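You operate a simulated robot arm through the tools that you are given. There is no shell and no other tool.

You run a simulated robot arm. Do the job below in one go: nothing can be reset, and whatever is moved stays where it is left.

JOB
Brush slip on the tile's patch; stand the small dark block on it.
Fine: the block from the covered bench; the brush goes back in its pot and the lid back on the slip pot. A coat counts when it lies all over at full strength: go over it till it gets no stronger.

It is judged by the outcome, as a careful person would: the job done as asked, and still so three seconds after it is handed in. It fails if anything else is knocked over, pushed out of place, dropped, spilled or broken. A push-on lid holds only when it is set on centred and level and pressed home; a screw cap is set on level and turned clockwise until tight.

ROBOT AND FRAMES
A 7-joint arm with a two-finger parallel gripper, fixed in place. Base frame: the origin is on the floor under the middle of its stand, x ahead of it, y to its left, z up. Lengths are in mm, angles in degrees, forces in N, time in s.
With the tool pointing down near the work surface it reaches from about 200 to 740 mm from the base axis. Its first joint turns from -166.0 to 166.0 degrees. Payload 1.57 kg.
Tool frame: the origin (TCP) lies between the finger pads and is the grasp point; the fingertips stand 30 mm ahead of it; z points along the fingers, y is the line along which they close. The gripper opens to 110 mm. The fingers are 24 mm wide and 12 mm thick; the gripper's body (48 by 112 mm) begins 78 mm behind the TCP.
Orientation is told as [roll, pitch, yaw] about the base's x, y, z axes, in that order, counted from this pose: with the fingers straight down and closing along the base's y, the tool's x points along the base's -x, its y along +y and its z along -z.

CONTROLS
- The arm moves only by the tool nudge_tool. Its argument "moves" is a list of rows, each an object (a shift or turn left out is 0, a gripper value left out holds the last) with "xyz": the shift along the base's x, y, z in mm, a list of three; "turn": the turn, a rotation vector about the base's x, y, z in degrees, a list of three; "hand": the gripper command, from -1 (shut) to 1 (fully open), values between in proportion. In form: [{"xyz": [x, y, z], "turn": [ax, ay, az], "hand": hand}, ...]. A call has 1 to 20 rows; each row shifts and turns the commanded pose from where the row before left it. Each row takes 0.2 s and may step no farther than 50 mm and 8.6 degrees from the row before; otherwise, or with a gripper value out of range, the whole call is refused. A pose out of reach is approached as far as the arm can. The call stops where the force on the tool passes 80 N (or 10 N more than at its start, if that is more) or the arm is blocked; 0.2 s more then pass. The fingers move at their own pace (about 45 mm/s each) and stop on an object; they squeeze with about 20 N. The grip force told is the motor's: it shows also when the fingers shut on nothing. Time passes only in rows, and 0.2 s behind the last, so rows that do not move let the fingers close. The reply holds the time, the measured pose of the TCP, the force on the tool along the base axes, the opening and the grip force, in the units named above and with some noise, with the torque about the TCP (base axes, N m) and any sound that the robot's microphone picked up.
- Cameras (640 x 400 px; columns grow to the right, rows downward): "scene" is fixed at [49, 498.8, 1704.7]; the picture's right is [-0.48, -0.88, 0.00], its down [-0.82, 0.44, -0.37] and it looks along [0.33, -0.18, -0.93] (base axes); focal length 335 px, centre (320, 200). "wrist" rides on the gripper at [70, 16, -141] in the tool frame; the picture's right is [-0.23, 0.97, 0.00], its down [-0.85, -0.20, -0.48] and it looks along [-0.47, -0.11, 0.88] (tool axes); focal length 222 px, centre (320, 200). There is no depth. A picture from a camera that has moved, and an enlarged one, comes with that camera's place and axes in the base frame and with its lens.
- capture(camera): a new picture of that camera. The clock stands still meanwhile.
- slide_trunk(by): slides the trunk up (or, below 0, down) by that many mm; the arm rides with it, the base frame stays. It gives what a move gives, with no picture.
- enlarge(camera, box): a new picture of the part [left, top, right, bottom] of that camera's present view, enlarged. The clock stands still meanwhile.
- close_job(): hands the job in; it is judged then, once.

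Places have to be worked out from the pictures, the camera data and where the tool is seen. Open the gripper and draw the arm clear of the work before you hand the job in, unless the task says otherwise.

The tools are called after "Call:" as name(argument=value, ...) on one line, values as JSON. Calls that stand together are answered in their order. nudge_tool: Moves the arm, as the interface text tells. Its arguments: {"type":"object","properties":{"moves":{"type":"array","items":{"type":"object","properties":{"xyz":{"type":"array","items":{"type":"number"}},"turn":{"type":"array","items":{"type":"number"}},"hand":{"type":"number"}}}}},"required":["moves"]} The other tools are called the same way: slide_trunk (by) moves the trunk up or down; capture (camera) takes a picture; enlarge (camera, box) takes an enlarged picture of a part of a camera's view; close_job () hands the job in.

At the start:

```text
clock: 0.0
tool_pos: [234.8, 296.1, 1312.5]
tool_rot: [0.0, 0.0, 0.0]
wrist_force: [0.3, -0.5, 0.0]
torque: [-0.01, 0.02, 0.0]
width: 110.1
gripper_force: 0.1
trunk travel left (down, up): [-525.0, 65.0]
```

scene: 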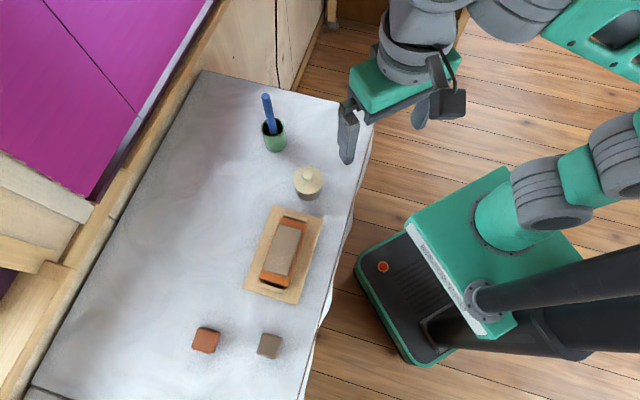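
wrist: 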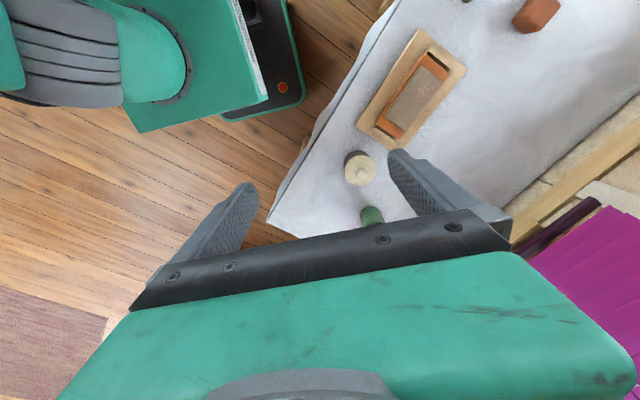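

I'll start by looking closer at the bench items in the scene view and the wrist view.

Call:
enlarge(camera="scene", box=[220, 80, 380, 180])

Call:
enlarge(camera="scene", box=[220, 180, 380, 280])

Call:
enlarge(camera="scene", box=[160, 280, 320, 380])

Call:
enlarge(camera="wrist", box=[260, 0, 580, 200])

```text
4.00 times, centred on (300, 130) of scene
camera zoom: at [49.0, 498.8, 1704.7], right [-0.48, -0.88, 0.0], down [-0.82, 0.44, -0.37], along [0.33, -0.18, -0.93], focal length 1339 px, centre (400, 480)
```

zoom: 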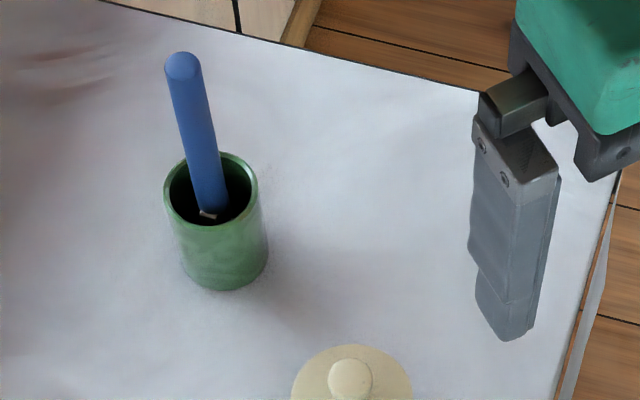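

```text
4.00 times, centred on (300, 230) of scene
camera zoom: at [49.0, 498.8, 1704.7], right [-0.48, -0.88, 0.0], down [-0.82, 0.44, -0.37], along [0.33, -0.18, -0.93], focal length 1339 px, centre (400, 80)
```

zoom: 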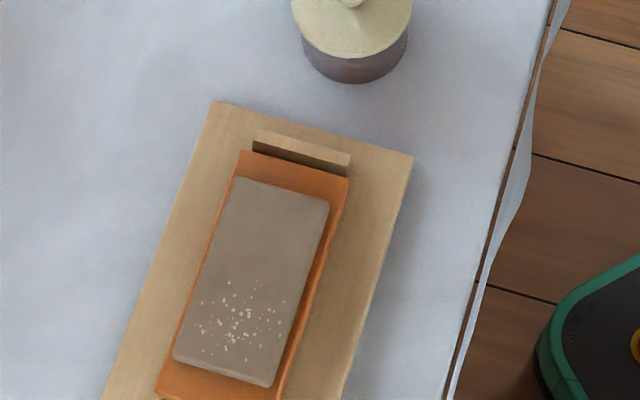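

```text
4.00 times, centred on (240, 330) of scene
camera zoom: at [49.0, 498.8, 1704.7], right [-0.48, -0.88, 0.0], down [-0.82, 0.44, -0.37], along [0.33, -0.18, -0.93], focal length 1339 px, centre (640, -320)
```

zoom: 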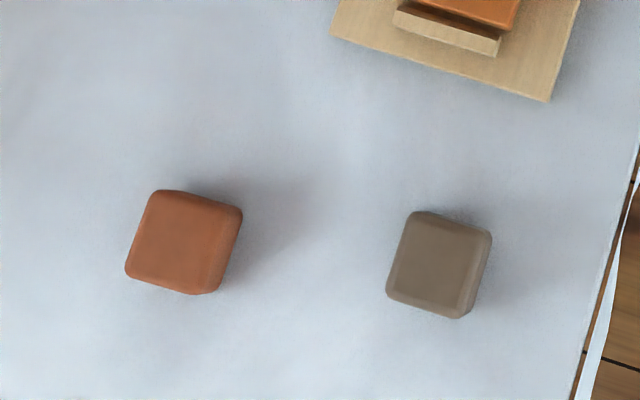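

```text
2.00 times, centred on (420, 100) of wrist
camera zoom: at [167.3, 312.9, 1455.2], right [0.23, 0.97, 0.0], down [0.85, -0.2, 0.48], along [0.47, -0.11, -0.88], focal length 444 px, centre (120, 400)
```

zoom: 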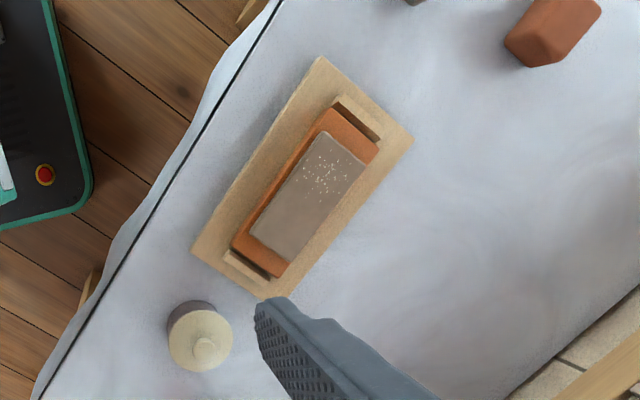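

The bench surface appears to be near z≈930, with the tray centred around (245, 485), the slip pot around (364, 359), the brush pot around (516, 376) and the dark block around (80, 600). I'll move above the tile to survey it with the wrist camera.

Call:
nudge_tool(moves=[{"xyz": [0, 45, -20], "hand": 1}, {"xyz": [0, 45, -20]}, {"xyz": [0, 45, -20]}, {"xyz": [0, 45, -20]}, {"xyz": [0, 10, -20]}])

Call:
capture(camera="wrist")

Call:
capture(camera="scene")

```text
clock: 1.2
tool_pos: [236.4, 485.4, 1213.5]
tool_rot: [0.0, -0.1, 0.0]
wrist_force: [0.5, 0.0, 1.0]
torque: [-0.03, 0.01, 0.01]
width: 109.9
gripper_force: 0.2
trunk travel left (down, up): [-525.0, 65.0]
```

```text
taken
camera wrist: at [166.6, 503.3, 1356.3], right [0.23, 0.97, 0.0], down [0.85, -0.2, 0.48], along [0.47, -0.11, -0.88], focal length 222 px, centre (320, 200)
```

wrist: 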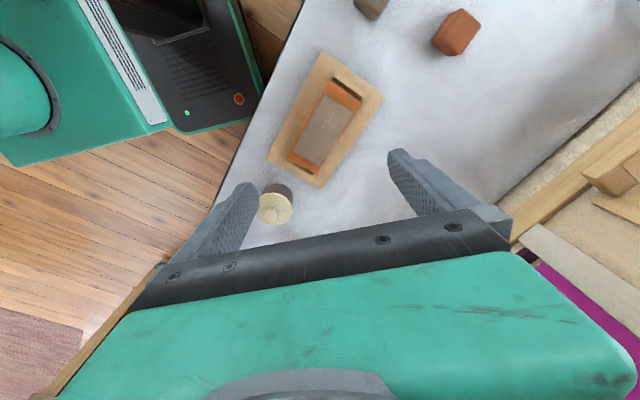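

```text
taken
```

scene: 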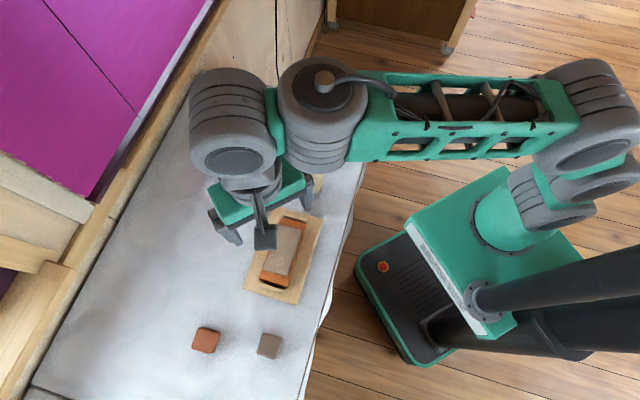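

I'll enlarge the tile, the blocks and the pot in the wrist view.

Call:
enlarge(camera="wrist", box=[256, 40, 400, 130])

Call:
enlarge(camera="wrist", box=[256, 100, 400, 190])

Call:
enlarge(camera="wrist", box=[340, 0, 500, 100])

```text
4.44 times, centred on (328, 85) of wrist
camera zoom: at [166.6, 503.3, 1356.3], right [0.23, 0.97, 0.0], down [0.85, -0.2, 0.48], along [0.47, -0.11, -0.88], focal length 987 px, centre (284, 711)
```

zoom: 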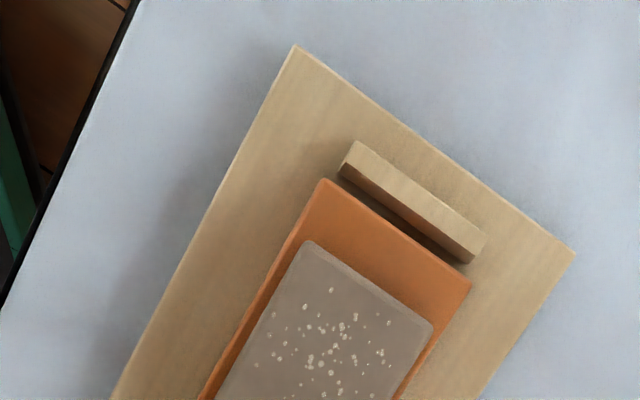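

```text
4.44 times, centred on (328, 145) of wrist
camera zoom: at [166.6, 503.3, 1356.3], right [0.23, 0.97, 0.0], down [0.85, -0.2, 0.48], along [0.47, -0.11, -0.88], focal length 987 px, centre (284, 444)
```

zoom: 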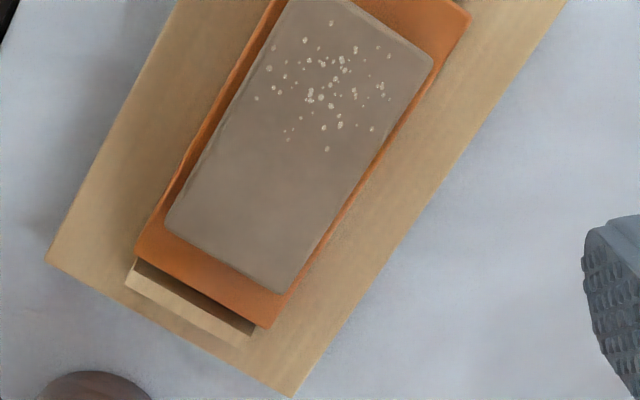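

```text
4.00 times, centred on (420, 50) of wrist
camera zoom: at [166.6, 503.3, 1356.3], right [0.23, 0.97, 0.0], down [0.85, -0.2, 0.48], along [0.47, -0.11, -0.88], focal length 888 px, centre (-80, 800)
```

zoom: 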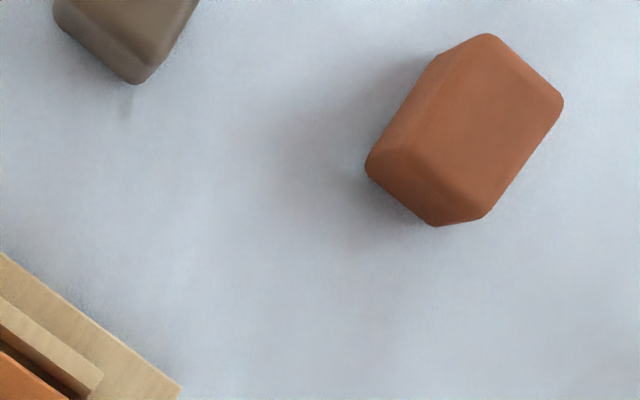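

The grey patch lies on an orange tile between two stops on a wooden tray. Next I look at the slip pot and the brush pot from closer.

Call:
nudge_tool(moves=[{"xyz": [40, -30, 0], "hand": 1}, {"xyz": [40, -30, 0]}, {"xyz": [30, -25, 0]}])

Call:
capture(camera="wrist")

Call:
enlarge(camera="wrist", box=[240, 60, 400, 160])

Call:
enlarge(camera="wrist", box=[240, 130, 400, 230])

```text
clock: 2.0
tool_pos: [346.0, 398.8, 1210.0]
tool_rot: [0.0, 0.0, -0.1]
wrist_force: [-0.6, -0.2, 0.1]
torque: [-0.04, -0.01, -0.03]
width: 110.2
gripper_force: 0.1
trunk travel left (down, up): [-525.0, 65.0]
```

```text
taken
camera wrist: at [277.2, 415.6, 1353.4], right [0.23, 0.97, 0.0], down [0.86, -0.2, 0.48], along [0.47, -0.11, -0.88], focal length 222 px, centre (320, 200)
```

wrist: 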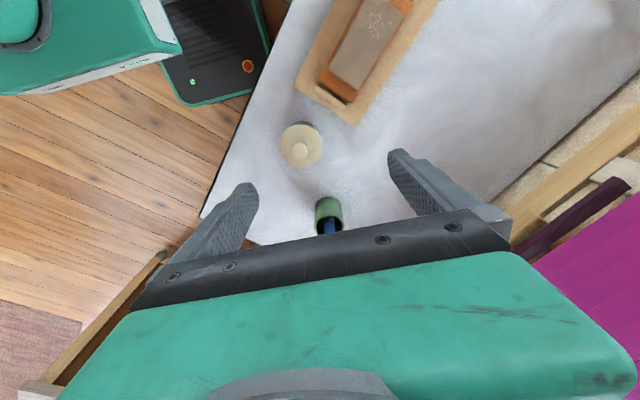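

```text
4.00 times, centred on (320, 110) of wrist
camera zoom: at [277.2, 415.6, 1353.4], right [0.23, 0.97, 0.0], down [0.86, -0.2, 0.48], along [0.47, -0.11, -0.88], focal length 888 px, centre (320, 560)
```

zoom: 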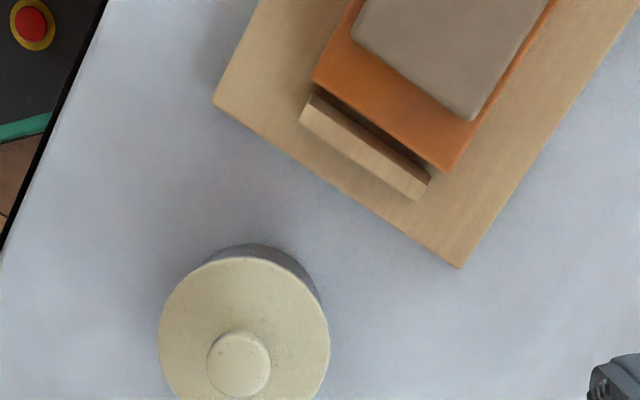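

```text
4.00 times, centred on (320, 180) of wrist
camera zoom: at [277.2, 415.6, 1353.4], right [0.23, 0.97, 0.0], down [0.86, -0.2, 0.48], along [0.47, -0.11, -0.88], focal length 888 px, centre (320, 280)
```

zoom: 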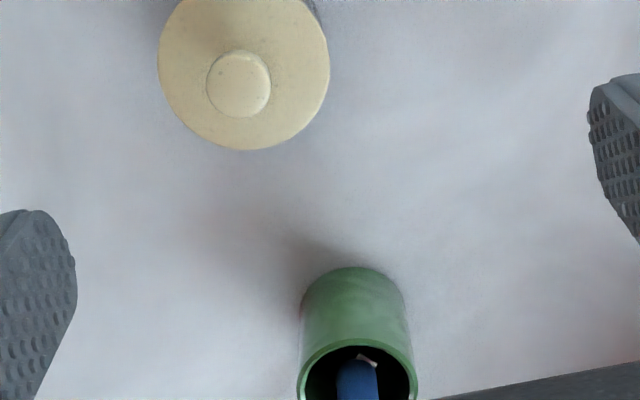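

The lid is about 73 mm across with a knob of about 27 mm. I'll shift toward the brush pot to see the brush's lean and height, staying high.

Call:
nudge_tool(moves=[{"xyz": [40, 0, 10], "hand": 1}, {"xyz": [40, 0, 10]}, {"xyz": [20, 0, 0]}])

Call:
capture(camera="wrist")

Call:
enlarge(camera="wrist", box=[240, 110, 400, 210])

Call:
enlarge(camera="scene", box=[220, 80, 380, 180])

```text
clock: 2.8
tool_pos: [450.9, 403.0, 1233.6]
tool_rot: [-0.1, 0.0, 0.1]
wrist_force: [0.1, -0.1, -0.3]
torque: [0.0, -0.01, -0.02]
width: 110.0
gripper_force: 0.0
trunk travel left (down, up): [-525.0, 65.0]
```

```text
taken
camera wrist: at [381.5, 419.8, 1376.5], right [0.23, 0.97, 0.0], down [0.86, -0.2, 0.48], along [0.47, -0.11, -0.88], focal length 222 px, centre (320, 200)
```

wrist: 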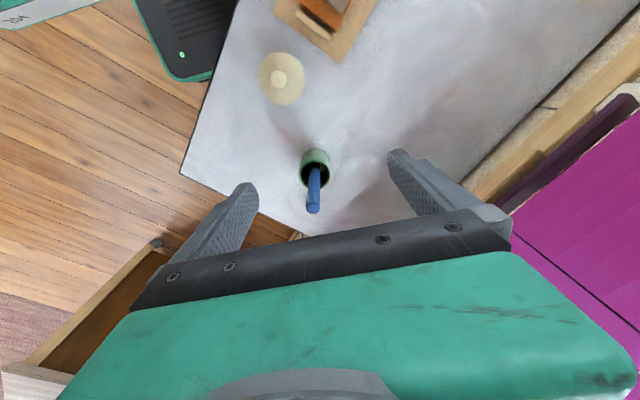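

```text
4.00 times, centred on (320, 160) of wrist
camera zoom: at [381.5, 419.8, 1376.5], right [0.23, 0.97, 0.0], down [0.86, -0.2, 0.48], along [0.47, -0.11, -0.88], focal length 888 px, centre (320, 360)
```

zoom: 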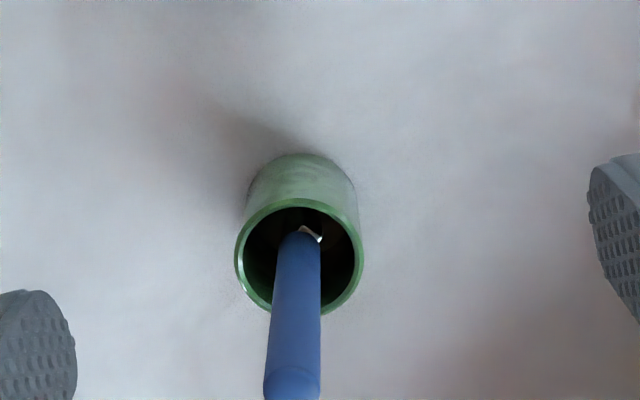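

```text
4.00 times, centred on (300, 130) of scene
camera zoom: at [49.0, 498.8, 1704.7], right [-0.48, -0.88, 0.0], down [-0.82, 0.44, -0.37], along [0.33, -0.18, -0.93], focal length 1339 px, centre (400, 480)
```

zoom: 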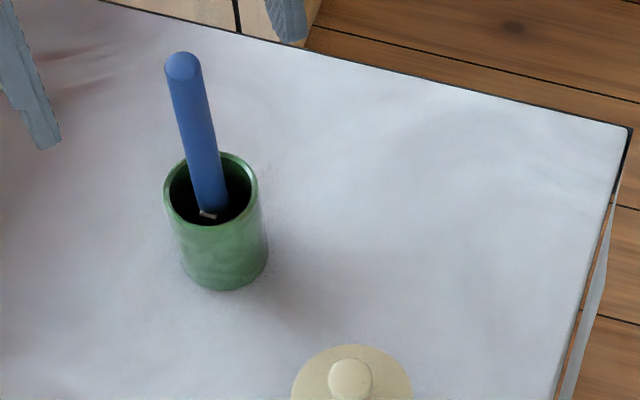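

The readings put the bench near z≈927, board top ≈937, brush pot rim ≈1010 at about (524, 377) and the handle top near (530, 374, 1114). Now I'll go back over the tile and lower for a close look at the patch.

Call:
nudge_tool(moves=[{"xyz": [-48, 10, 0], "hand": 1}, {"xyz": [-48, 10, 0]}, {"xyz": [-48, 20, -10]}, {"xyz": [-48, 30, -35]}, {"xyz": [-40, 24, -40]}, {"xyz": [0, 0, -40]}, {"xyz": [0, 0, -40]}])

Call:
capture(camera="wrist")

Call:
enlarge(camera="wrist", box=[220, 20, 412, 140])

Call:
capture(camera="scene")

```text
refused: row 3 steps farther than a row can; nothing moved
```

```text
taken
camera wrist: at [381.5, 419.8, 1376.5], right [0.23, 0.97, 0.0], down [0.86, -0.2, 0.48], along [0.47, -0.11, -0.88], focal length 222 px, centre (320, 200)
```

wrist: 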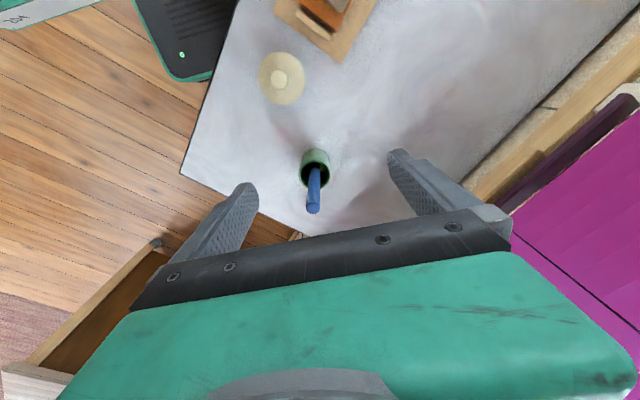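

```text
3.33 times, centred on (316, 80) of wrist
camera zoom: at [381.5, 419.8, 1376.5], right [0.23, 0.97, 0.0], down [0.86, -0.2, 0.48], along [0.47, -0.11, -0.88], focal length 740 px, centre (333, 600)
```

zoom: 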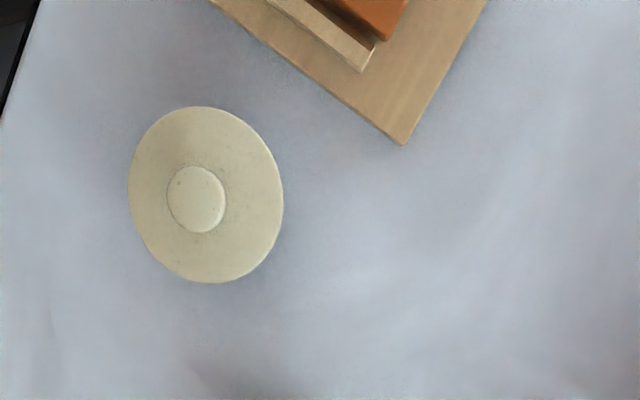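

```text
taken
```

scene: 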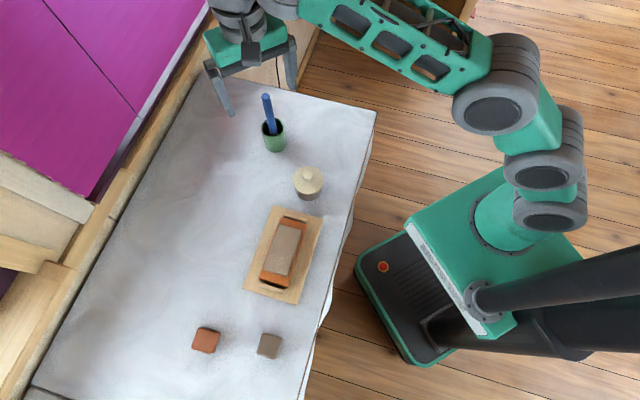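

A row was too long; nothing moved. I'll repeat with shorter steps (lid centre now estimated at (369, 361), disk top z≈984, knob top ≈1001).

Call:
nudge_tool(moves=[{"xyz": [-45, 10, 0], "hand": 1}, {"xyz": [-45, 15, 0]}, {"xyz": [-45, 15, 0]}, {"xyz": [-45, 18, 0]}, {"xyz": [-40, 20, -15]}, {"xyz": [-12, 16, -40]}, {"xyz": [0, 0, -40]}, {"xyz": [0, 0, -40]}, {"xyz": [0, 0, -35]}])

Call:
capture(camera="wrist")

Call:
enlarge(camera="wrist", box=[220, 20, 412, 140])

Call:
capture(camera="scene")

```text
clock: 4.8
tool_pos: [218.0, 494.0, 1060.4]
tool_rot: [0.0, -0.1, -0.1]
wrist_force: [-1.4, -1.4, -0.3]
torque: [0.01, 0.03, -0.03]
width: 110.0
gripper_force: 0.0
trunk travel left (down, up): [-525.0, 65.0]
```

```text
taken
camera wrist: at [148.2, 511.2, 1203.2], right [0.23, 0.97, 0.0], down [0.85, -0.2, 0.48], along [0.47, -0.11, -0.88], focal length 222 px, centre (320, 200)
```

wrist: 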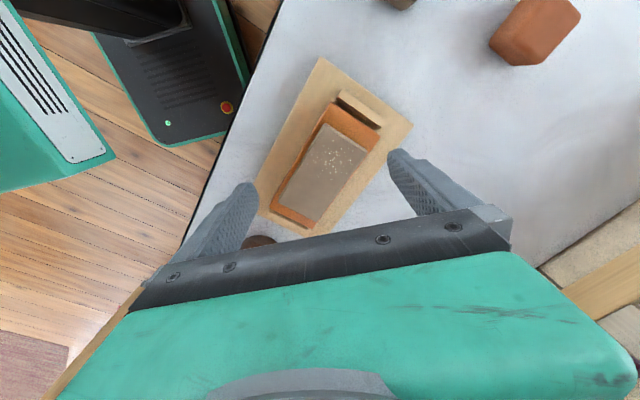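

```text
3.33 times, centred on (316, 80) of wrist
camera zoom: at [148.2, 511.2, 1203.2], right [0.23, 0.97, 0.0], down [0.85, -0.2, 0.48], along [0.47, -0.11, -0.88], focal length 740 px, centre (333, 600)
```

zoom: 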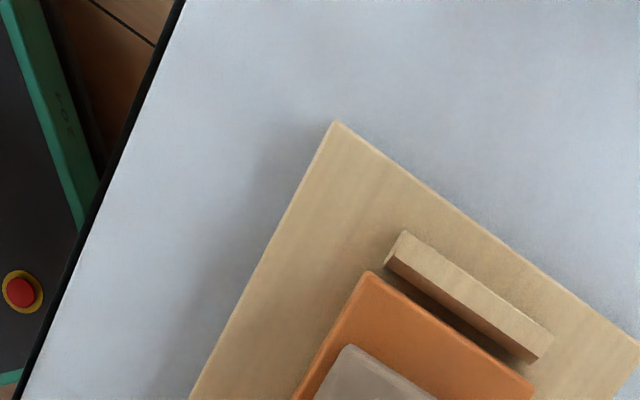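

```text
taken
```

scene: 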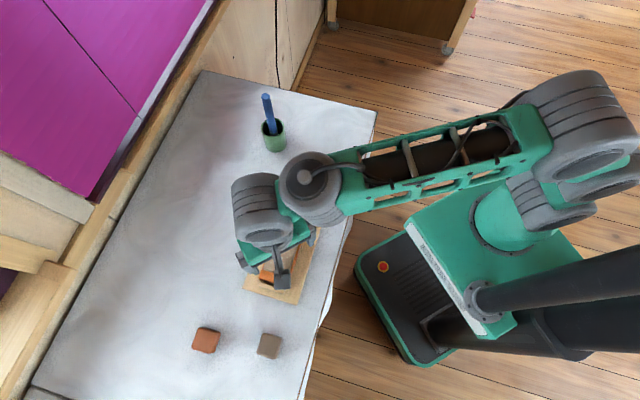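

The arm reaches down fine here. I'll zoom on the patch and its speckles.

Call:
enlarge(camera="wrist", box=[260, 100, 388, 180])

Call:
enlarge(camera="wrist", box=[250, 160, 378, 240])

```text
5.00 times, centred on (324, 140) of wrist
camera zoom: at [148.2, 511.2, 1203.2], right [0.23, 0.97, 0.0], down [0.85, -0.2, 0.48], along [0.47, -0.11, -0.88], focal length 1111 px, centre (300, 500)
```

zoom: 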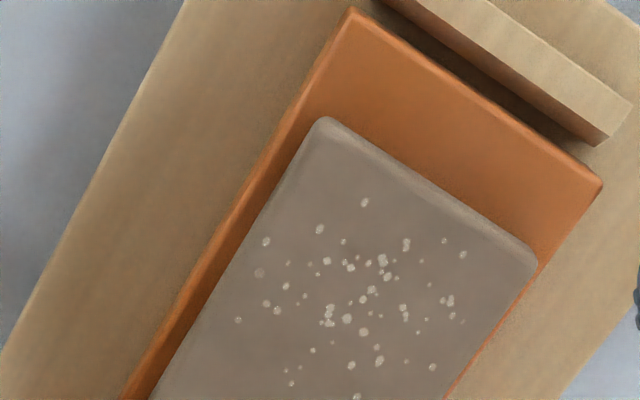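

```text
5.00 times, centred on (314, 200) of wrist
camera zoom: at [148.2, 511.2, 1203.2], right [0.23, 0.97, 0.0], down [0.85, -0.2, 0.48], along [0.47, -0.11, -0.88], focal length 1111 px, centre (350, 200)
```

zoom: 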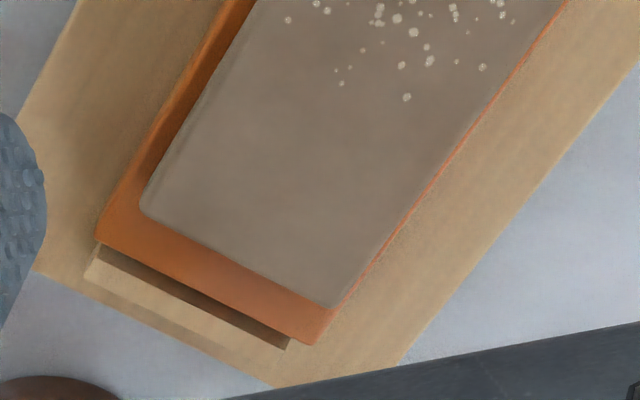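

The patch is a grey rounded rectangle about 57 × 109 mm, aligned at 45° on the orange tile, with pale flecks near one end. Now I go above the slip pot's lid to line up with the knob.

Call:
nudge_tool(moves=[{"xyz": [0, 0, 40], "hand": 1}, {"xyz": [30, -27, 0]}, {"xyz": [30, -27, 0]}, {"xyz": [30, -27, 0]}, {"xyz": [30, -27, 0]}, {"xyz": [31, -25, 0]}, {"xyz": [0, 0, -20]}, {"xyz": [0, 0, -20]}, {"xyz": [0, 0, 0]}])

Call:
capture(camera="wrist")

Call:
enlarge(camera="wrist", box=[220, 110, 412, 230])

Call:
enlarge(camera="scene", box=[240, 120, 368, 200])

```text
clock: 6.8
tool_pos: [364.7, 363.3, 1065.2]
tool_rot: [0.0, 0.0, -0.1]
wrist_force: [0.6, 0.5, 0.0]
torque: [-0.02, 0.0, 0.02]
width: 110.4
gripper_force: 0.1
trunk travel left (down, up): [-525.0, 65.0]
```

```text
taken
camera wrist: at [295.4, 379.1, 1207.2], right [0.23, 0.97, 0.0], down [0.85, -0.2, 0.48], along [0.47, -0.11, -0.88], focal length 222 px, centre (320, 200)
```

wrist: 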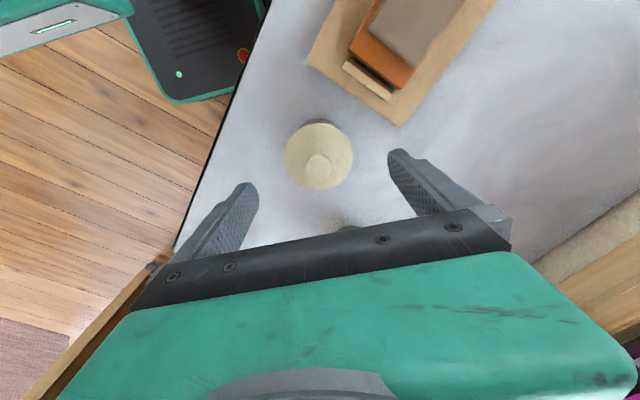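

```text
3.33 times, centred on (316, 170) of wrist
camera zoom: at [295.4, 379.1, 1207.2], right [0.23, 0.97, 0.0], down [0.85, -0.2, 0.48], along [0.47, -0.11, -0.88], focal length 740 px, centre (333, 300)
```

zoom: 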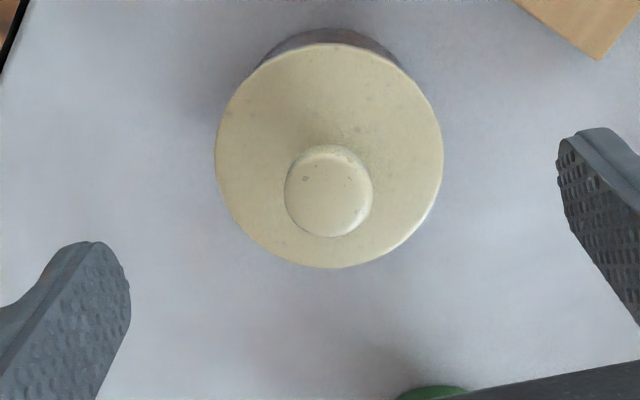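

```text
5.00 times, centred on (304, 160) of scene
camera zoom: at [49.0, 498.8, 1704.7], right [-0.48, -0.88, 0.0], down [-0.82, 0.44, -0.37], along [0.33, -0.18, -0.93], focal length 1674 px, centre (400, 400)
```

zoom: 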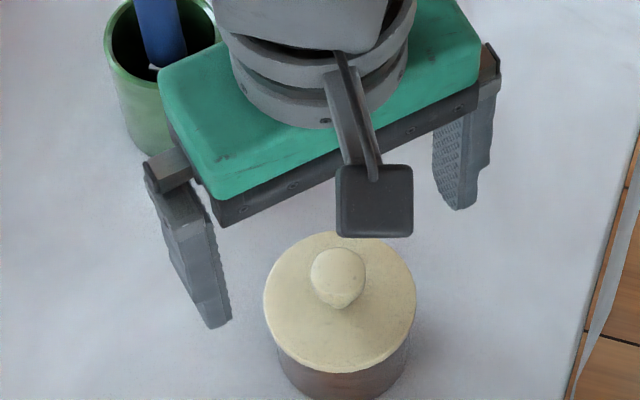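

The knob's position triangulates consistently to (369.7, 360.3) with its top near z=1001 and the disk top near 973. I'll centre over it and descend part-way, then check.

Call:
nudge_tool(moves=[{"xyz": [4.8, -2, -15], "hand": 1}, {"xyz": [0, 0, -15]}, {"xyz": [0, 0, -10]}, {"xyz": [0, 0, 0]}])

Call:
enlarge(camera="wrist", box=[220, 110, 412, 230])

Call:
enlarge(camera="scene", box=[240, 120, 368, 200])

```text
clock: 7.8
tool_pos: [368.4, 359.9, 1022.6]
tool_rot: [0.0, 0.0, 0.0]
wrist_force: [0.3, -0.1, -0.5]
torque: [-0.01, 0.0, 0.0]
width: 109.8
gripper_force: 0.0
trunk travel left (down, up): [-525.0, 65.0]
```

```text
3.33 times, centred on (316, 170) of wrist
camera zoom: at [300.4, 376.8, 1165.1], right [0.23, 0.97, 0.0], down [0.85, -0.2, 0.48], along [0.47, -0.11, -0.88], focal length 740 px, centre (333, 300)
```

zoom: 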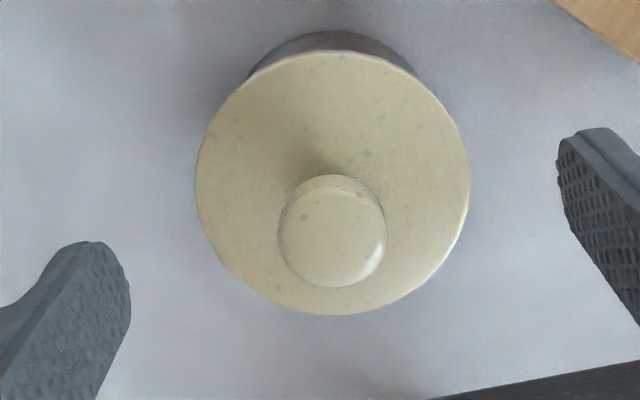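

```text
5.00 times, centred on (304, 160) of scene
camera zoom: at [49.0, 498.8, 1704.7], right [-0.48, -0.88, 0.0], down [-0.82, 0.44, -0.37], along [0.33, -0.18, -0.93], focal length 1674 px, centre (400, 400)
```

zoom: 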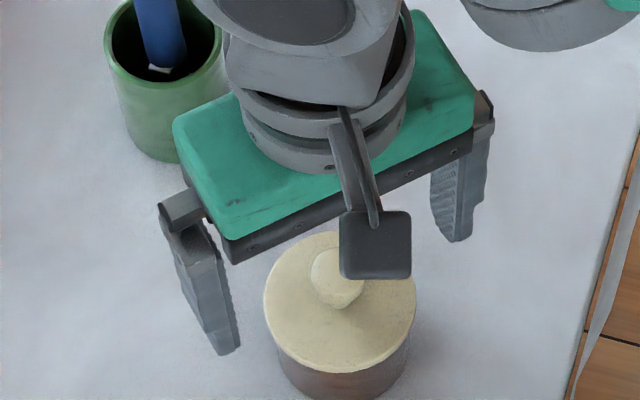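

The TCP is aligned with the knob within about 1 mm. I descend 13 mm and close on the knob.

Call:
nudge_tool(moves=[{"xyz": [-0.3, 0.3, -7], "hand": 1}, {"xyz": [0, 0, -6]}, {"hand": -1}, {"hand": -1}, {"hand": -1}, {"hand": -1}, {"hand": -1}, {"hand": -1}, {"hand": -1}])

Call:
enlarge(camera="wrist", box=[220, 110, 412, 230])

Call:
enlarge(camera="scene", box=[240, 120, 368, 200])

```text
clock: 9.8
tool_pos: [370.0, 359.8, 1009.8]
tool_rot: [0.0, 0.1, 0.2]
wrist_force: [-0.1, -0.1, -0.7]
torque: [0.0, -0.04, 0.0]
width: 24.5
gripper_force: 19.9
trunk travel left (down, up): [-525.0, 65.0]
heard: snap
```

```text
3.33 times, centred on (316, 170) of wrist
camera zoom: at [300.4, 377.4, 1152.2], right [0.23, 0.97, 0.0], down [0.85, -0.2, 0.48], along [0.47, -0.11, -0.88], focal length 740 px, centre (333, 300)
```

zoom: 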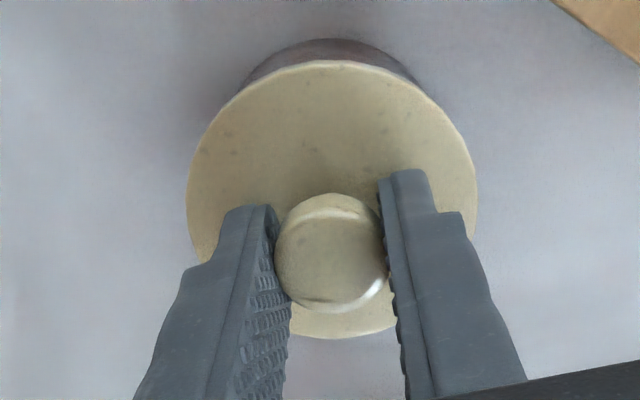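

```text
5.00 times, centred on (304, 160) of scene
camera zoom: at [49.0, 498.8, 1704.7], right [-0.48, -0.88, 0.0], down [-0.82, 0.44, -0.37], along [0.33, -0.18, -0.93], focal length 1674 px, centre (400, 400)
```

zoom: 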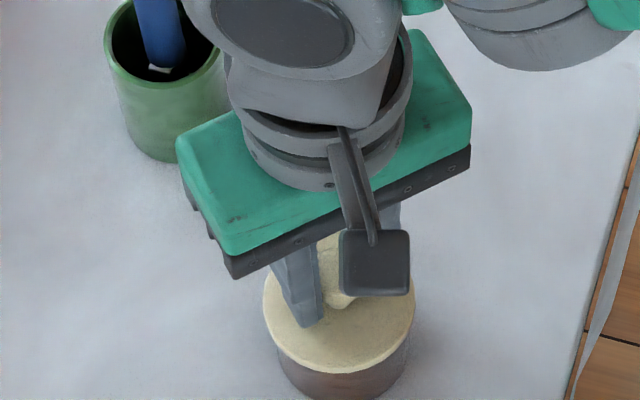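

The knob is gripped (24.5 mm, 20 N) and a snap was heard, perhaps the lid's seat letting go. I'll lift slowly and check.

Call:
nudge_tool(moves=[{"xyz": [0, 0, 2], "hand": -1}, {"xyz": [0, 0, 3]}, {"xyz": [0, 0, 5]}, {"xyz": [0, 0, 10]}, {"xyz": [0, 0, 20]}, {"xyz": [0, 0, 20]}, {"xyz": [0, 0, 20]}])

Call:
capture(camera="wrist")

Call:
enlarge(camera="scene", box=[240, 100, 400, 200])

```text
clock: 11.4
tool_pos: [368.8, 360.2, 1089.8]
tool_rot: [0.0, 0.1, -0.1]
wrist_force: [-0.7, -0.1, -0.2]
torque: [-0.01, -0.04, -0.01]
width: 24.8
gripper_force: 19.8
trunk travel left (down, up): [-525.0, 65.0]
```

```text
taken
camera wrist: at [299.5, 377.6, 1233.0], right [0.23, 0.97, 0.0], down [0.86, -0.2, 0.48], along [0.47, -0.11, -0.88], focal length 222 px, centre (320, 200)
```

wrist: 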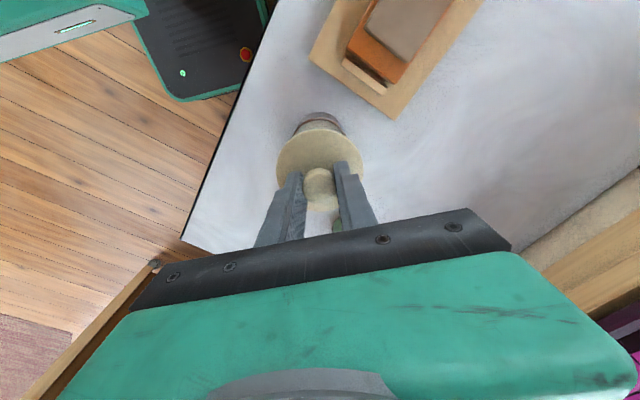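

```text
4.00 times, centred on (320, 150) of scene
camera zoom: at [49.0, 498.8, 1704.7], right [-0.48, -0.88, 0.0], down [-0.82, 0.44, -0.37], along [0.33, -0.18, -0.93], focal length 1339 px, centre (320, 400)
```

zoom: 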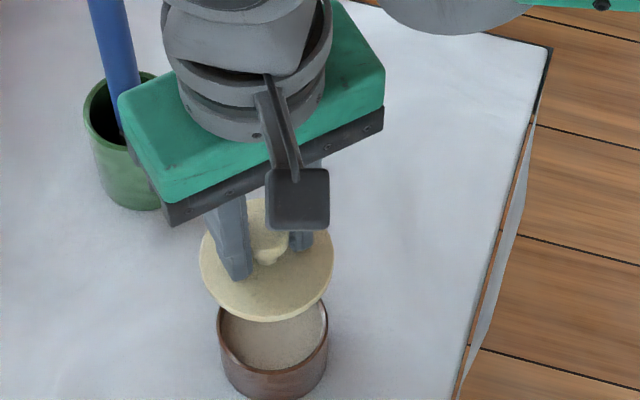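

The lid is off and level in the grip; the slip pot is full of slip. I'll carry the lid to free cloth at about (449, 455) and lower it to just above the bench.

Call:
nudge_tool(moves=[{"xyz": [26, 31, 0], "hand": -1}, {"xyz": [27, 32, 0]}, {"xyz": [27, 32, 0]}, {"xyz": [0, 0, -30]}, {"xyz": [0, 0, -30]}, {"xyz": [0, 0, -20]}, {"xyz": [0, 0, -10]}, {"xyz": [0, 0, 0]}])

Call:
capture(camera="wrist")

Call:
enlarge(camera="scene", box=[200, 100, 360, 200])

```text
clock: 13.2
tool_pos: [450.6, 454.9, 999.3]
tool_rot: [0.1, 0.1, 0.0]
wrist_force: [0.3, 0.3, -0.8]
torque: [-0.02, 0.0, 0.0]
width: 24.7
gripper_force: 19.3
trunk travel left (down, up): [-525.0, 65.0]
```

```text
taken
camera wrist: at [380.6, 472.1, 1141.6], right [0.23, 0.97, 0.0], down [0.85, -0.2, 0.48], along [0.47, -0.11, -0.88], focal length 222 px, centre (320, 200)
```

wrist: 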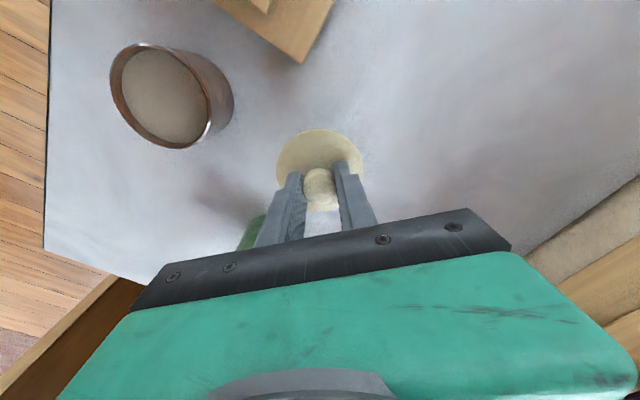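

```text
4.00 times, centred on (280, 150) of scene
camera zoom: at [49.0, 498.8, 1704.7], right [-0.48, -0.88, 0.0], down [-0.82, 0.44, -0.37], along [0.33, -0.18, -0.93], focal length 1339 px, centre (480, 400)
```

zoom: 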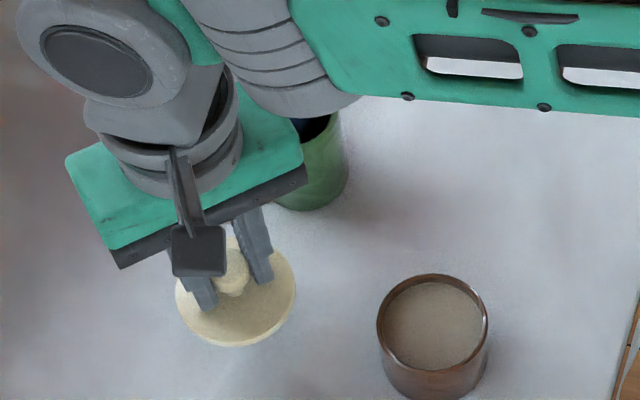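

The lid hangs clear of everything above free cloth. I lower in small steps, watching for contact force.

Call:
nudge_tool(moves=[{"xyz": [0, 0, -4], "hand": -1}, {"xyz": [0, 0, -4]}, {"xyz": [0, 0, 0]}])

Call:
nudge_tool(moves=[{"xyz": [0, 0, -3], "hand": -1}, {"xyz": [0, 0, -2]}, {"xyz": [0, 0, 0]}])

```text
clock: 14.0
tool_pos: [449.0, 454.4, 991.3]
tool_rot: [0.0, 0.0, -0.1]
wrist_force: [0.5, -0.1, -0.4]
torque: [-0.02, 0.0, 0.01]
width: 24.6
gripper_force: 20.3
trunk travel left (down, up): [-525.0, 65.0]
```

```text
clock: 14.8
tool_pos: [450.3, 455.8, 986.2]
tool_rot: [0.0, 0.0, 0.1]
wrist_force: [0.0, 0.4, -1.7]
torque: [0.01, 0.0, 0.03]
width: 24.6
gripper_force: 20.3
trunk travel left (down, up): [-525.0, 65.0]
```

No contact yet at TCP z≈986. I continue in small steps.

Call:
nudge_tool(moves=[{"xyz": [0, 0, -2], "hand": -1}, {"xyz": [0, 0, -2]}, {"xyz": [0, 0, 0]}])

Call:
nudge_tool(moves=[{"xyz": [0, 0, -2], "hand": -1}, {"xyz": [0, 0, -2]}, {"xyz": [0, 0, 0]}])

Call:
enlarge(camera="scene", box=[220, 140, 300, 190])

```text
clock: 15.6
tool_pos: [450.1, 455.8, 981.6]
tool_rot: [0.1, 0.0, 0.1]
wrist_force: [-0.1, -0.6, 0.2]
torque: [0.0, 0.01, -0.01]
width: 24.4
gripper_force: 20.9
trunk travel left (down, up): [-525.0, 65.0]
```

```text
clock: 16.4
tool_pos: [448.7, 454.3, 977.7]
tool_rot: [0.0, 0.1, 0.1]
wrist_force: [-0.4, 0.2, -0.1]
torque: [0.03, 0.02, -0.01]
width: 24.5
gripper_force: 19.6
trunk travel left (down, up): [-525.0, 65.0]
```

```text
8.00 times, centred on (260, 165) of scene
camera zoom: at [49.0, 498.8, 1704.7], right [-0.48, -0.88, 0.0], down [-0.82, 0.44, -0.37], along [0.33, -0.18, -0.93], focal length 2678 px, centre (800, 480)
```

zoom: 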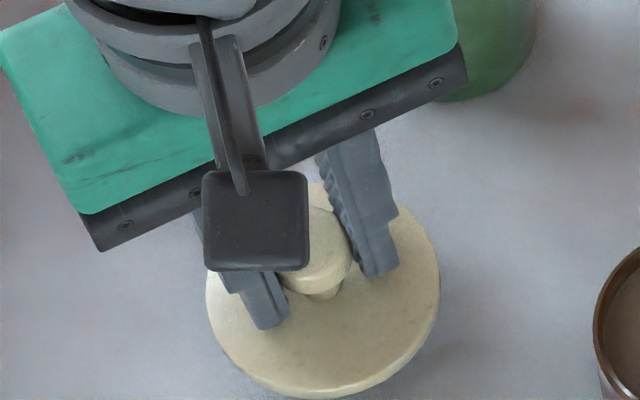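

Still free at z≈977.7. I continue down in 2 mm steps.

Call:
nudge_tool(moves=[{"xyz": [0, 0, -2], "hand": -1}, {"xyz": [0, 0, -2]}, {"xyz": [0, 0, 0]}])

Call:
nudge_tool(moves=[{"xyz": [0, 0, -2], "hand": -1}, {"xyz": [0, 0, -1]}, {"xyz": [0, 0, 0]}])

Call:
nudge_tool(moves=[{"xyz": [0, 0, -2], "hand": -1}, {"xyz": [0, 0, 0]}])

```text
clock: 17.2
tool_pos: [449.6, 455.6, 973.9]
tool_rot: [0.0, 0.1, 0.0]
wrist_force: [0.9, 0.0, -0.1]
torque: [0.0, 0.0, 0.0]
width: 24.5
gripper_force: 19.7
trunk travel left (down, up): [-525.0, 65.0]
```

```text
clock: 18.0
tool_pos: [451.0, 455.1, 971.4]
tool_rot: [-0.1, 0.0, 0.0]
wrist_force: [-0.6, 0.2, -1.2]
torque: [0.01, 0.0, 0.0]
width: 24.3
gripper_force: 19.9
trunk travel left (down, up): [-525.0, 65.0]
```

```text
clock: 18.6
tool_pos: [449.3, 456.0, 970.1]
tool_rot: [-0.1, 0.0, 0.0]
wrist_force: [-0.4, -0.3, -0.1]
torque: [-0.03, -0.04, 0.0]
width: 24.6
gripper_force: 20.1
trunk travel left (down, up): [-525.0, 65.0]
```

No force yet (fingertips at about 940). I continue in 1–2 mm steps.

Call:
nudge_tool(moves=[{"xyz": [0, 0, -1.5], "hand": -1}, {"xyz": [0, 0, 0]}])

Call:
nudge_tool(moves=[{"xyz": [0, 0, -1.5], "hand": -1}, {"xyz": [0, 0, 0]}])

Call:
enlarge(camera="scene", box=[220, 140, 300, 190])

```text
clock: 19.2
tool_pos: [450.0, 456.5, 969.1]
tool_rot: [0.0, 0.0, -0.1]
wrist_force: [0.6, 0.5, -0.1]
torque: [-0.04, -0.01, 0.01]
width: 24.6
gripper_force: 19.8
trunk travel left (down, up): [-525.0, 65.0]
```

```text
clock: 19.8
tool_pos: [450.4, 454.0, 967.1]
tool_rot: [0.0, 0.0, 0.0]
wrist_force: [0.0, -0.4, -0.2]
torque: [-0.01, -0.01, 0.0]
width: 24.4
gripper_force: 20.2
trunk travel left (down, up): [-525.0, 65.0]
```

```text
8.00 times, centred on (260, 165) of scene
camera zoom: at [49.0, 498.8, 1704.7], right [-0.48, -0.88, 0.0], down [-0.82, 0.44, -0.37], along [0.33, -0.18, -0.93], focal length 2678 px, centre (800, 480)
```

zoom: 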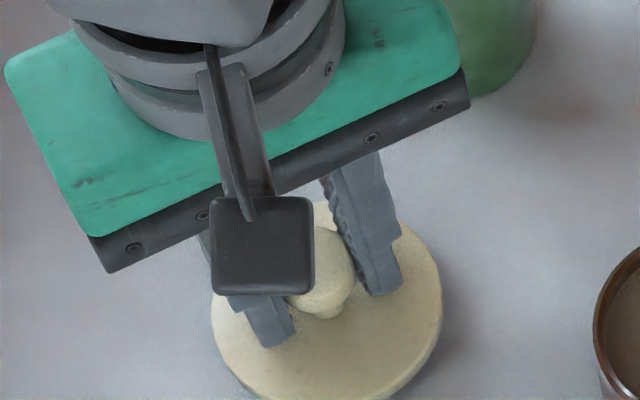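

Continuing with 1 mm steps.

Call:
nudge_tool(moves=[{"xyz": [0, 0, -1], "hand": -1}, {"xyz": [0, 0, 0]}])

Call:
nudge_tool(moves=[{"xyz": [0, 0, -1], "hand": -1}, {"xyz": [0, 0, 0]}])

Call:
nudge_tool(moves=[{"xyz": [0, 0, -1], "hand": -1}, {"xyz": [0, 0, 0]}])

```text
clock: 20.4
tool_pos: [450.2, 455.5, 965.7]
tool_rot: [0.0, -0.1, 0.0]
wrist_force: [-0.4, 0.8, 1.4]
torque: [-0.01, -0.04, 0.0]
width: 24.8
gripper_force: 20.3
trunk travel left (down, up): [-525.0, 65.0]
```

```text
clock: 21.0
tool_pos: [450.4, 455.6, 964.6]
tool_rot: [0.1, -0.2, 0.0]
wrist_force: [0.0, -1.9, 11.0]
torque: [-0.04, 0.06, -0.01]
width: 24.6
gripper_force: 19.7
trunk travel left (down, up): [-525.0, 65.0]
```

```text
clock: 21.6
tool_pos: [448.9, 457.1, 966.9]
tool_rot: [0.3, -0.2, 0.0]
wrist_force: [0.4, -1.3, 18.6]
torque: [-0.01, 0.08, 0.0]
width: 24.6
gripper_force: 20.2
trunk travel left (down, up): [-525.0, 65.0]
```

Contact was felt at TCP z≈965.5 (now about 18 N of press). I ease off 2 mm, open, and rise.

Call:
nudge_tool(moves=[{"xyz": [0, 0, 2], "hand": -1}, {"hand": 0.2}, {"hand": 0.2}, {"hand": 0.2}, {"xyz": [0, 0, 15]}, {"xyz": [0, 0, 40]}, {"xyz": [0, 0, 40]}, {"xyz": [0, 0, 40]}, {"xyz": [0, 0, 40]}])

Call:
capture(camera="wrist")

Call:
enlarge(camera="scene", box=[200, 80, 360, 180])

```text
clock: 23.6
tool_pos: [450.5, 452.8, 1142.7]
tool_rot: [-0.1, 0.0, 0.0]
wrist_force: [-0.9, -1.1, -0.6]
torque: [-0.02, 0.0, 0.02]
width: 66.0
gripper_force: 0.2
trunk travel left (down, up): [-525.0, 65.0]
```

```text
taken
camera wrist: at [380.1, 469.9, 1284.9], right [0.23, 0.97, 0.0], down [0.86, -0.2, 0.48], along [0.47, -0.11, -0.88], focal length 222 px, centre (320, 200)
```

wrist: 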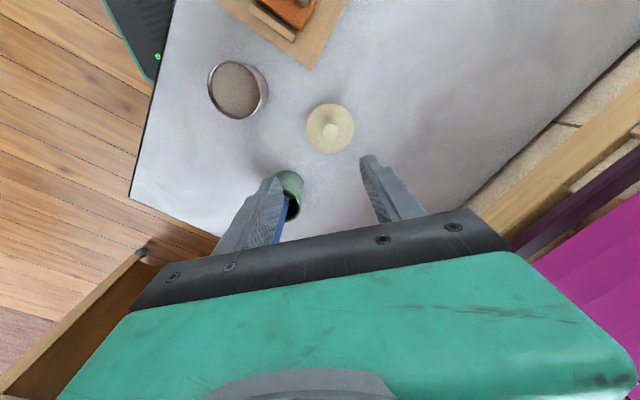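

```text
4.00 times, centred on (280, 130) of scene
camera zoom: at [49.0, 498.8, 1704.7], right [-0.48, -0.88, 0.0], down [-0.82, 0.44, -0.37], along [0.33, -0.18, -0.93], focal length 1339 px, centre (480, 480)
```

zoom: 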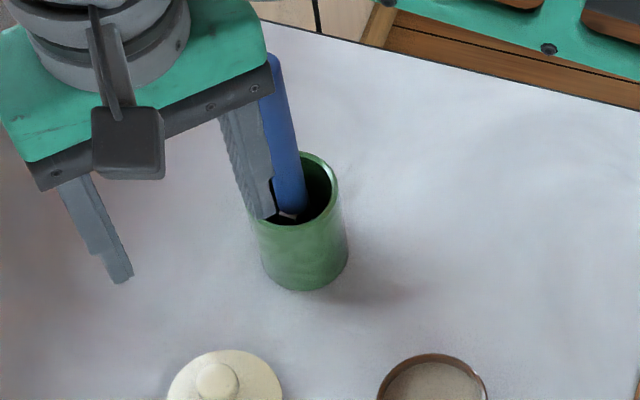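

The lid sits on the cloth at (450, 455). Next the brush: I rise and move over the brush pot to refine the handle's position.

Call:
nudge_tool(moves=[{"xyz": [0, 0, 40], "hand": 0.2}, {"xyz": [0, 0, 20]}, {"xyz": [26, -26, 0]}, {"xyz": [26, -26, 0]}, {"xyz": [26, -26, 0]}, {"xyz": [0, 0, 0]}])

Call:
capture(camera="wrist")

Call:
enlarge(camera="wrist", box=[240, 100, 400, 200])

Call:
enlarge(camera="scene", box=[200, 80, 360, 180])

```text
clock: 25.0
tool_pos: [527.7, 373.8, 1202.6]
tool_rot: [0.0, 0.1, 0.0]
wrist_force: [-0.1, -0.4, 0.0]
torque: [0.02, 0.0, -0.01]
width: 65.9
gripper_force: 0.0
trunk travel left (down, up): [-525.0, 65.0]
```

```text
taken
camera wrist: at [458.7, 391.6, 1345.8], right [0.23, 0.97, 0.0], down [0.86, -0.2, 0.48], along [0.47, -0.11, -0.88], focal length 222 px, centre (320, 200)
```

wrist: 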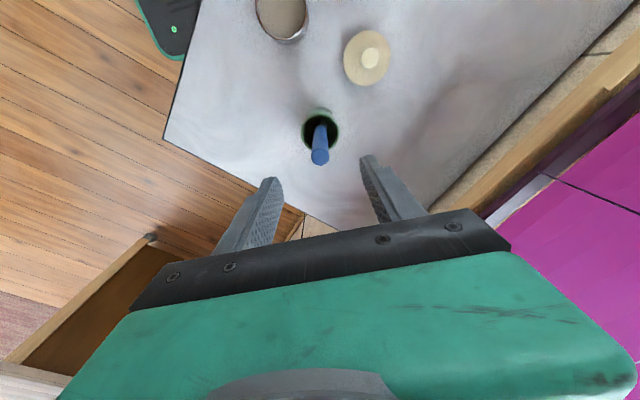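

```text
4.00 times, centred on (320, 150) of wrist
camera zoom: at [458.7, 391.6, 1345.8], right [0.23, 0.97, 0.0], down [0.86, -0.2, 0.48], along [0.47, -0.11, -0.88], focal length 888 px, centre (320, 400)
```

zoom: 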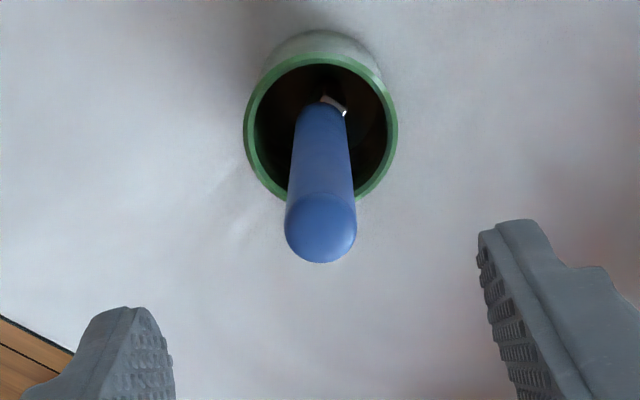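

```text
4.00 times, centred on (280, 130) of scene
camera zoom: at [49.0, 498.8, 1704.7], right [-0.48, -0.88, 0.0], down [-0.82, 0.44, -0.37], along [0.33, -0.18, -0.93], focal length 1339 px, centre (480, 480)
```

zoom: 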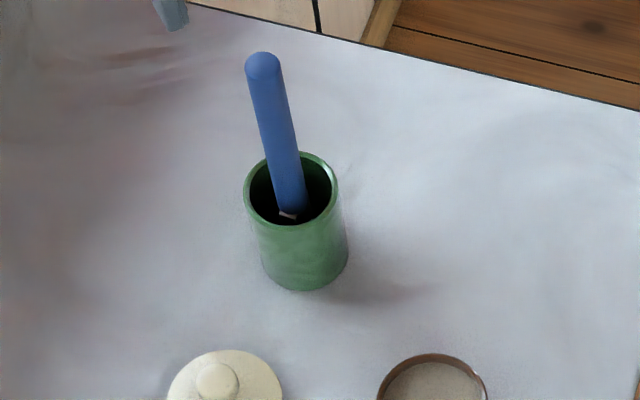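

The handle top is at about (532, 374, 1110), diameter ≈20 mm, leaning about 4.5° in x. I descend to TCP z≈1084 with fingers straddling the handle, then check.

Call:
nudge_tool(moves=[{"xyz": [1.5, 0.5, -40], "hand": 0.2}, {"xyz": [0, 0, -40]}, {"xyz": [0, 0, -30]}, {"xyz": [0, 0, -9]}, {"xyz": [0, 0, 0]}])

Call:
enlarge(camera="wrist", box=[220, 110, 412, 230])

Call:
enlarge(camera="scene", box=[200, 80, 360, 180])

```text
clock: 26.2
tool_pos: [528.4, 377.1, 1079.9]
tool_rot: [-0.1, -0.1, 0.0]
wrist_force: [-0.1, 0.5, -1.0]
torque: [0.03, 0.01, -0.01]
width: 66.0
gripper_force: 0.1
trunk travel left (down, up): [-525.0, 65.0]
```

```text
3.33 times, centred on (316, 170) of wrist
camera zoom: at [459.0, 393.7, 1222.6], right [0.23, 0.97, 0.0], down [0.85, -0.2, 0.48], along [0.47, -0.11, -0.88], focal length 740 px, centre (333, 300)
```

zoom: 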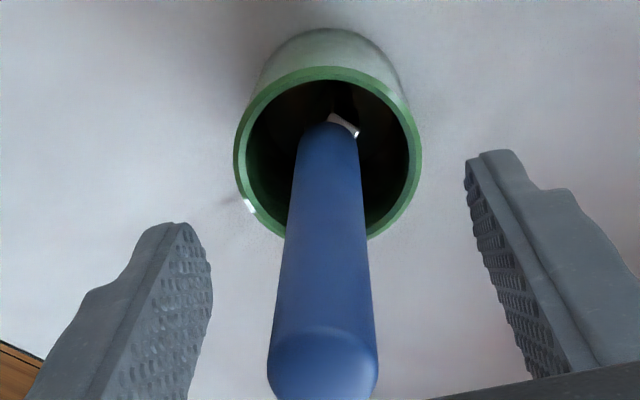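

```text
4.00 times, centred on (280, 130) of scene
camera zoom: at [49.0, 498.8, 1704.7], right [-0.48, -0.88, 0.0], down [-0.82, 0.44, -0.37], along [0.33, -0.18, -0.93], focal length 1339 px, centre (480, 480)
```

zoom: 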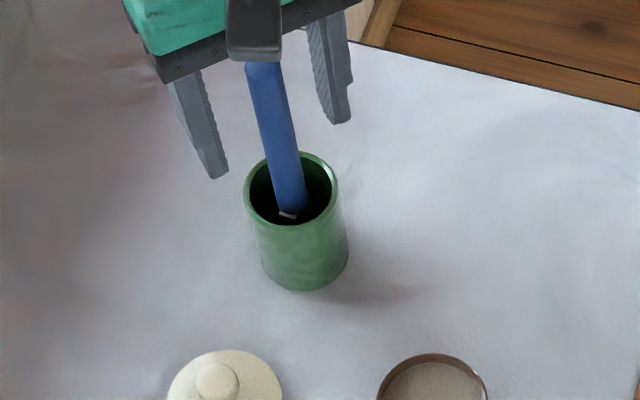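

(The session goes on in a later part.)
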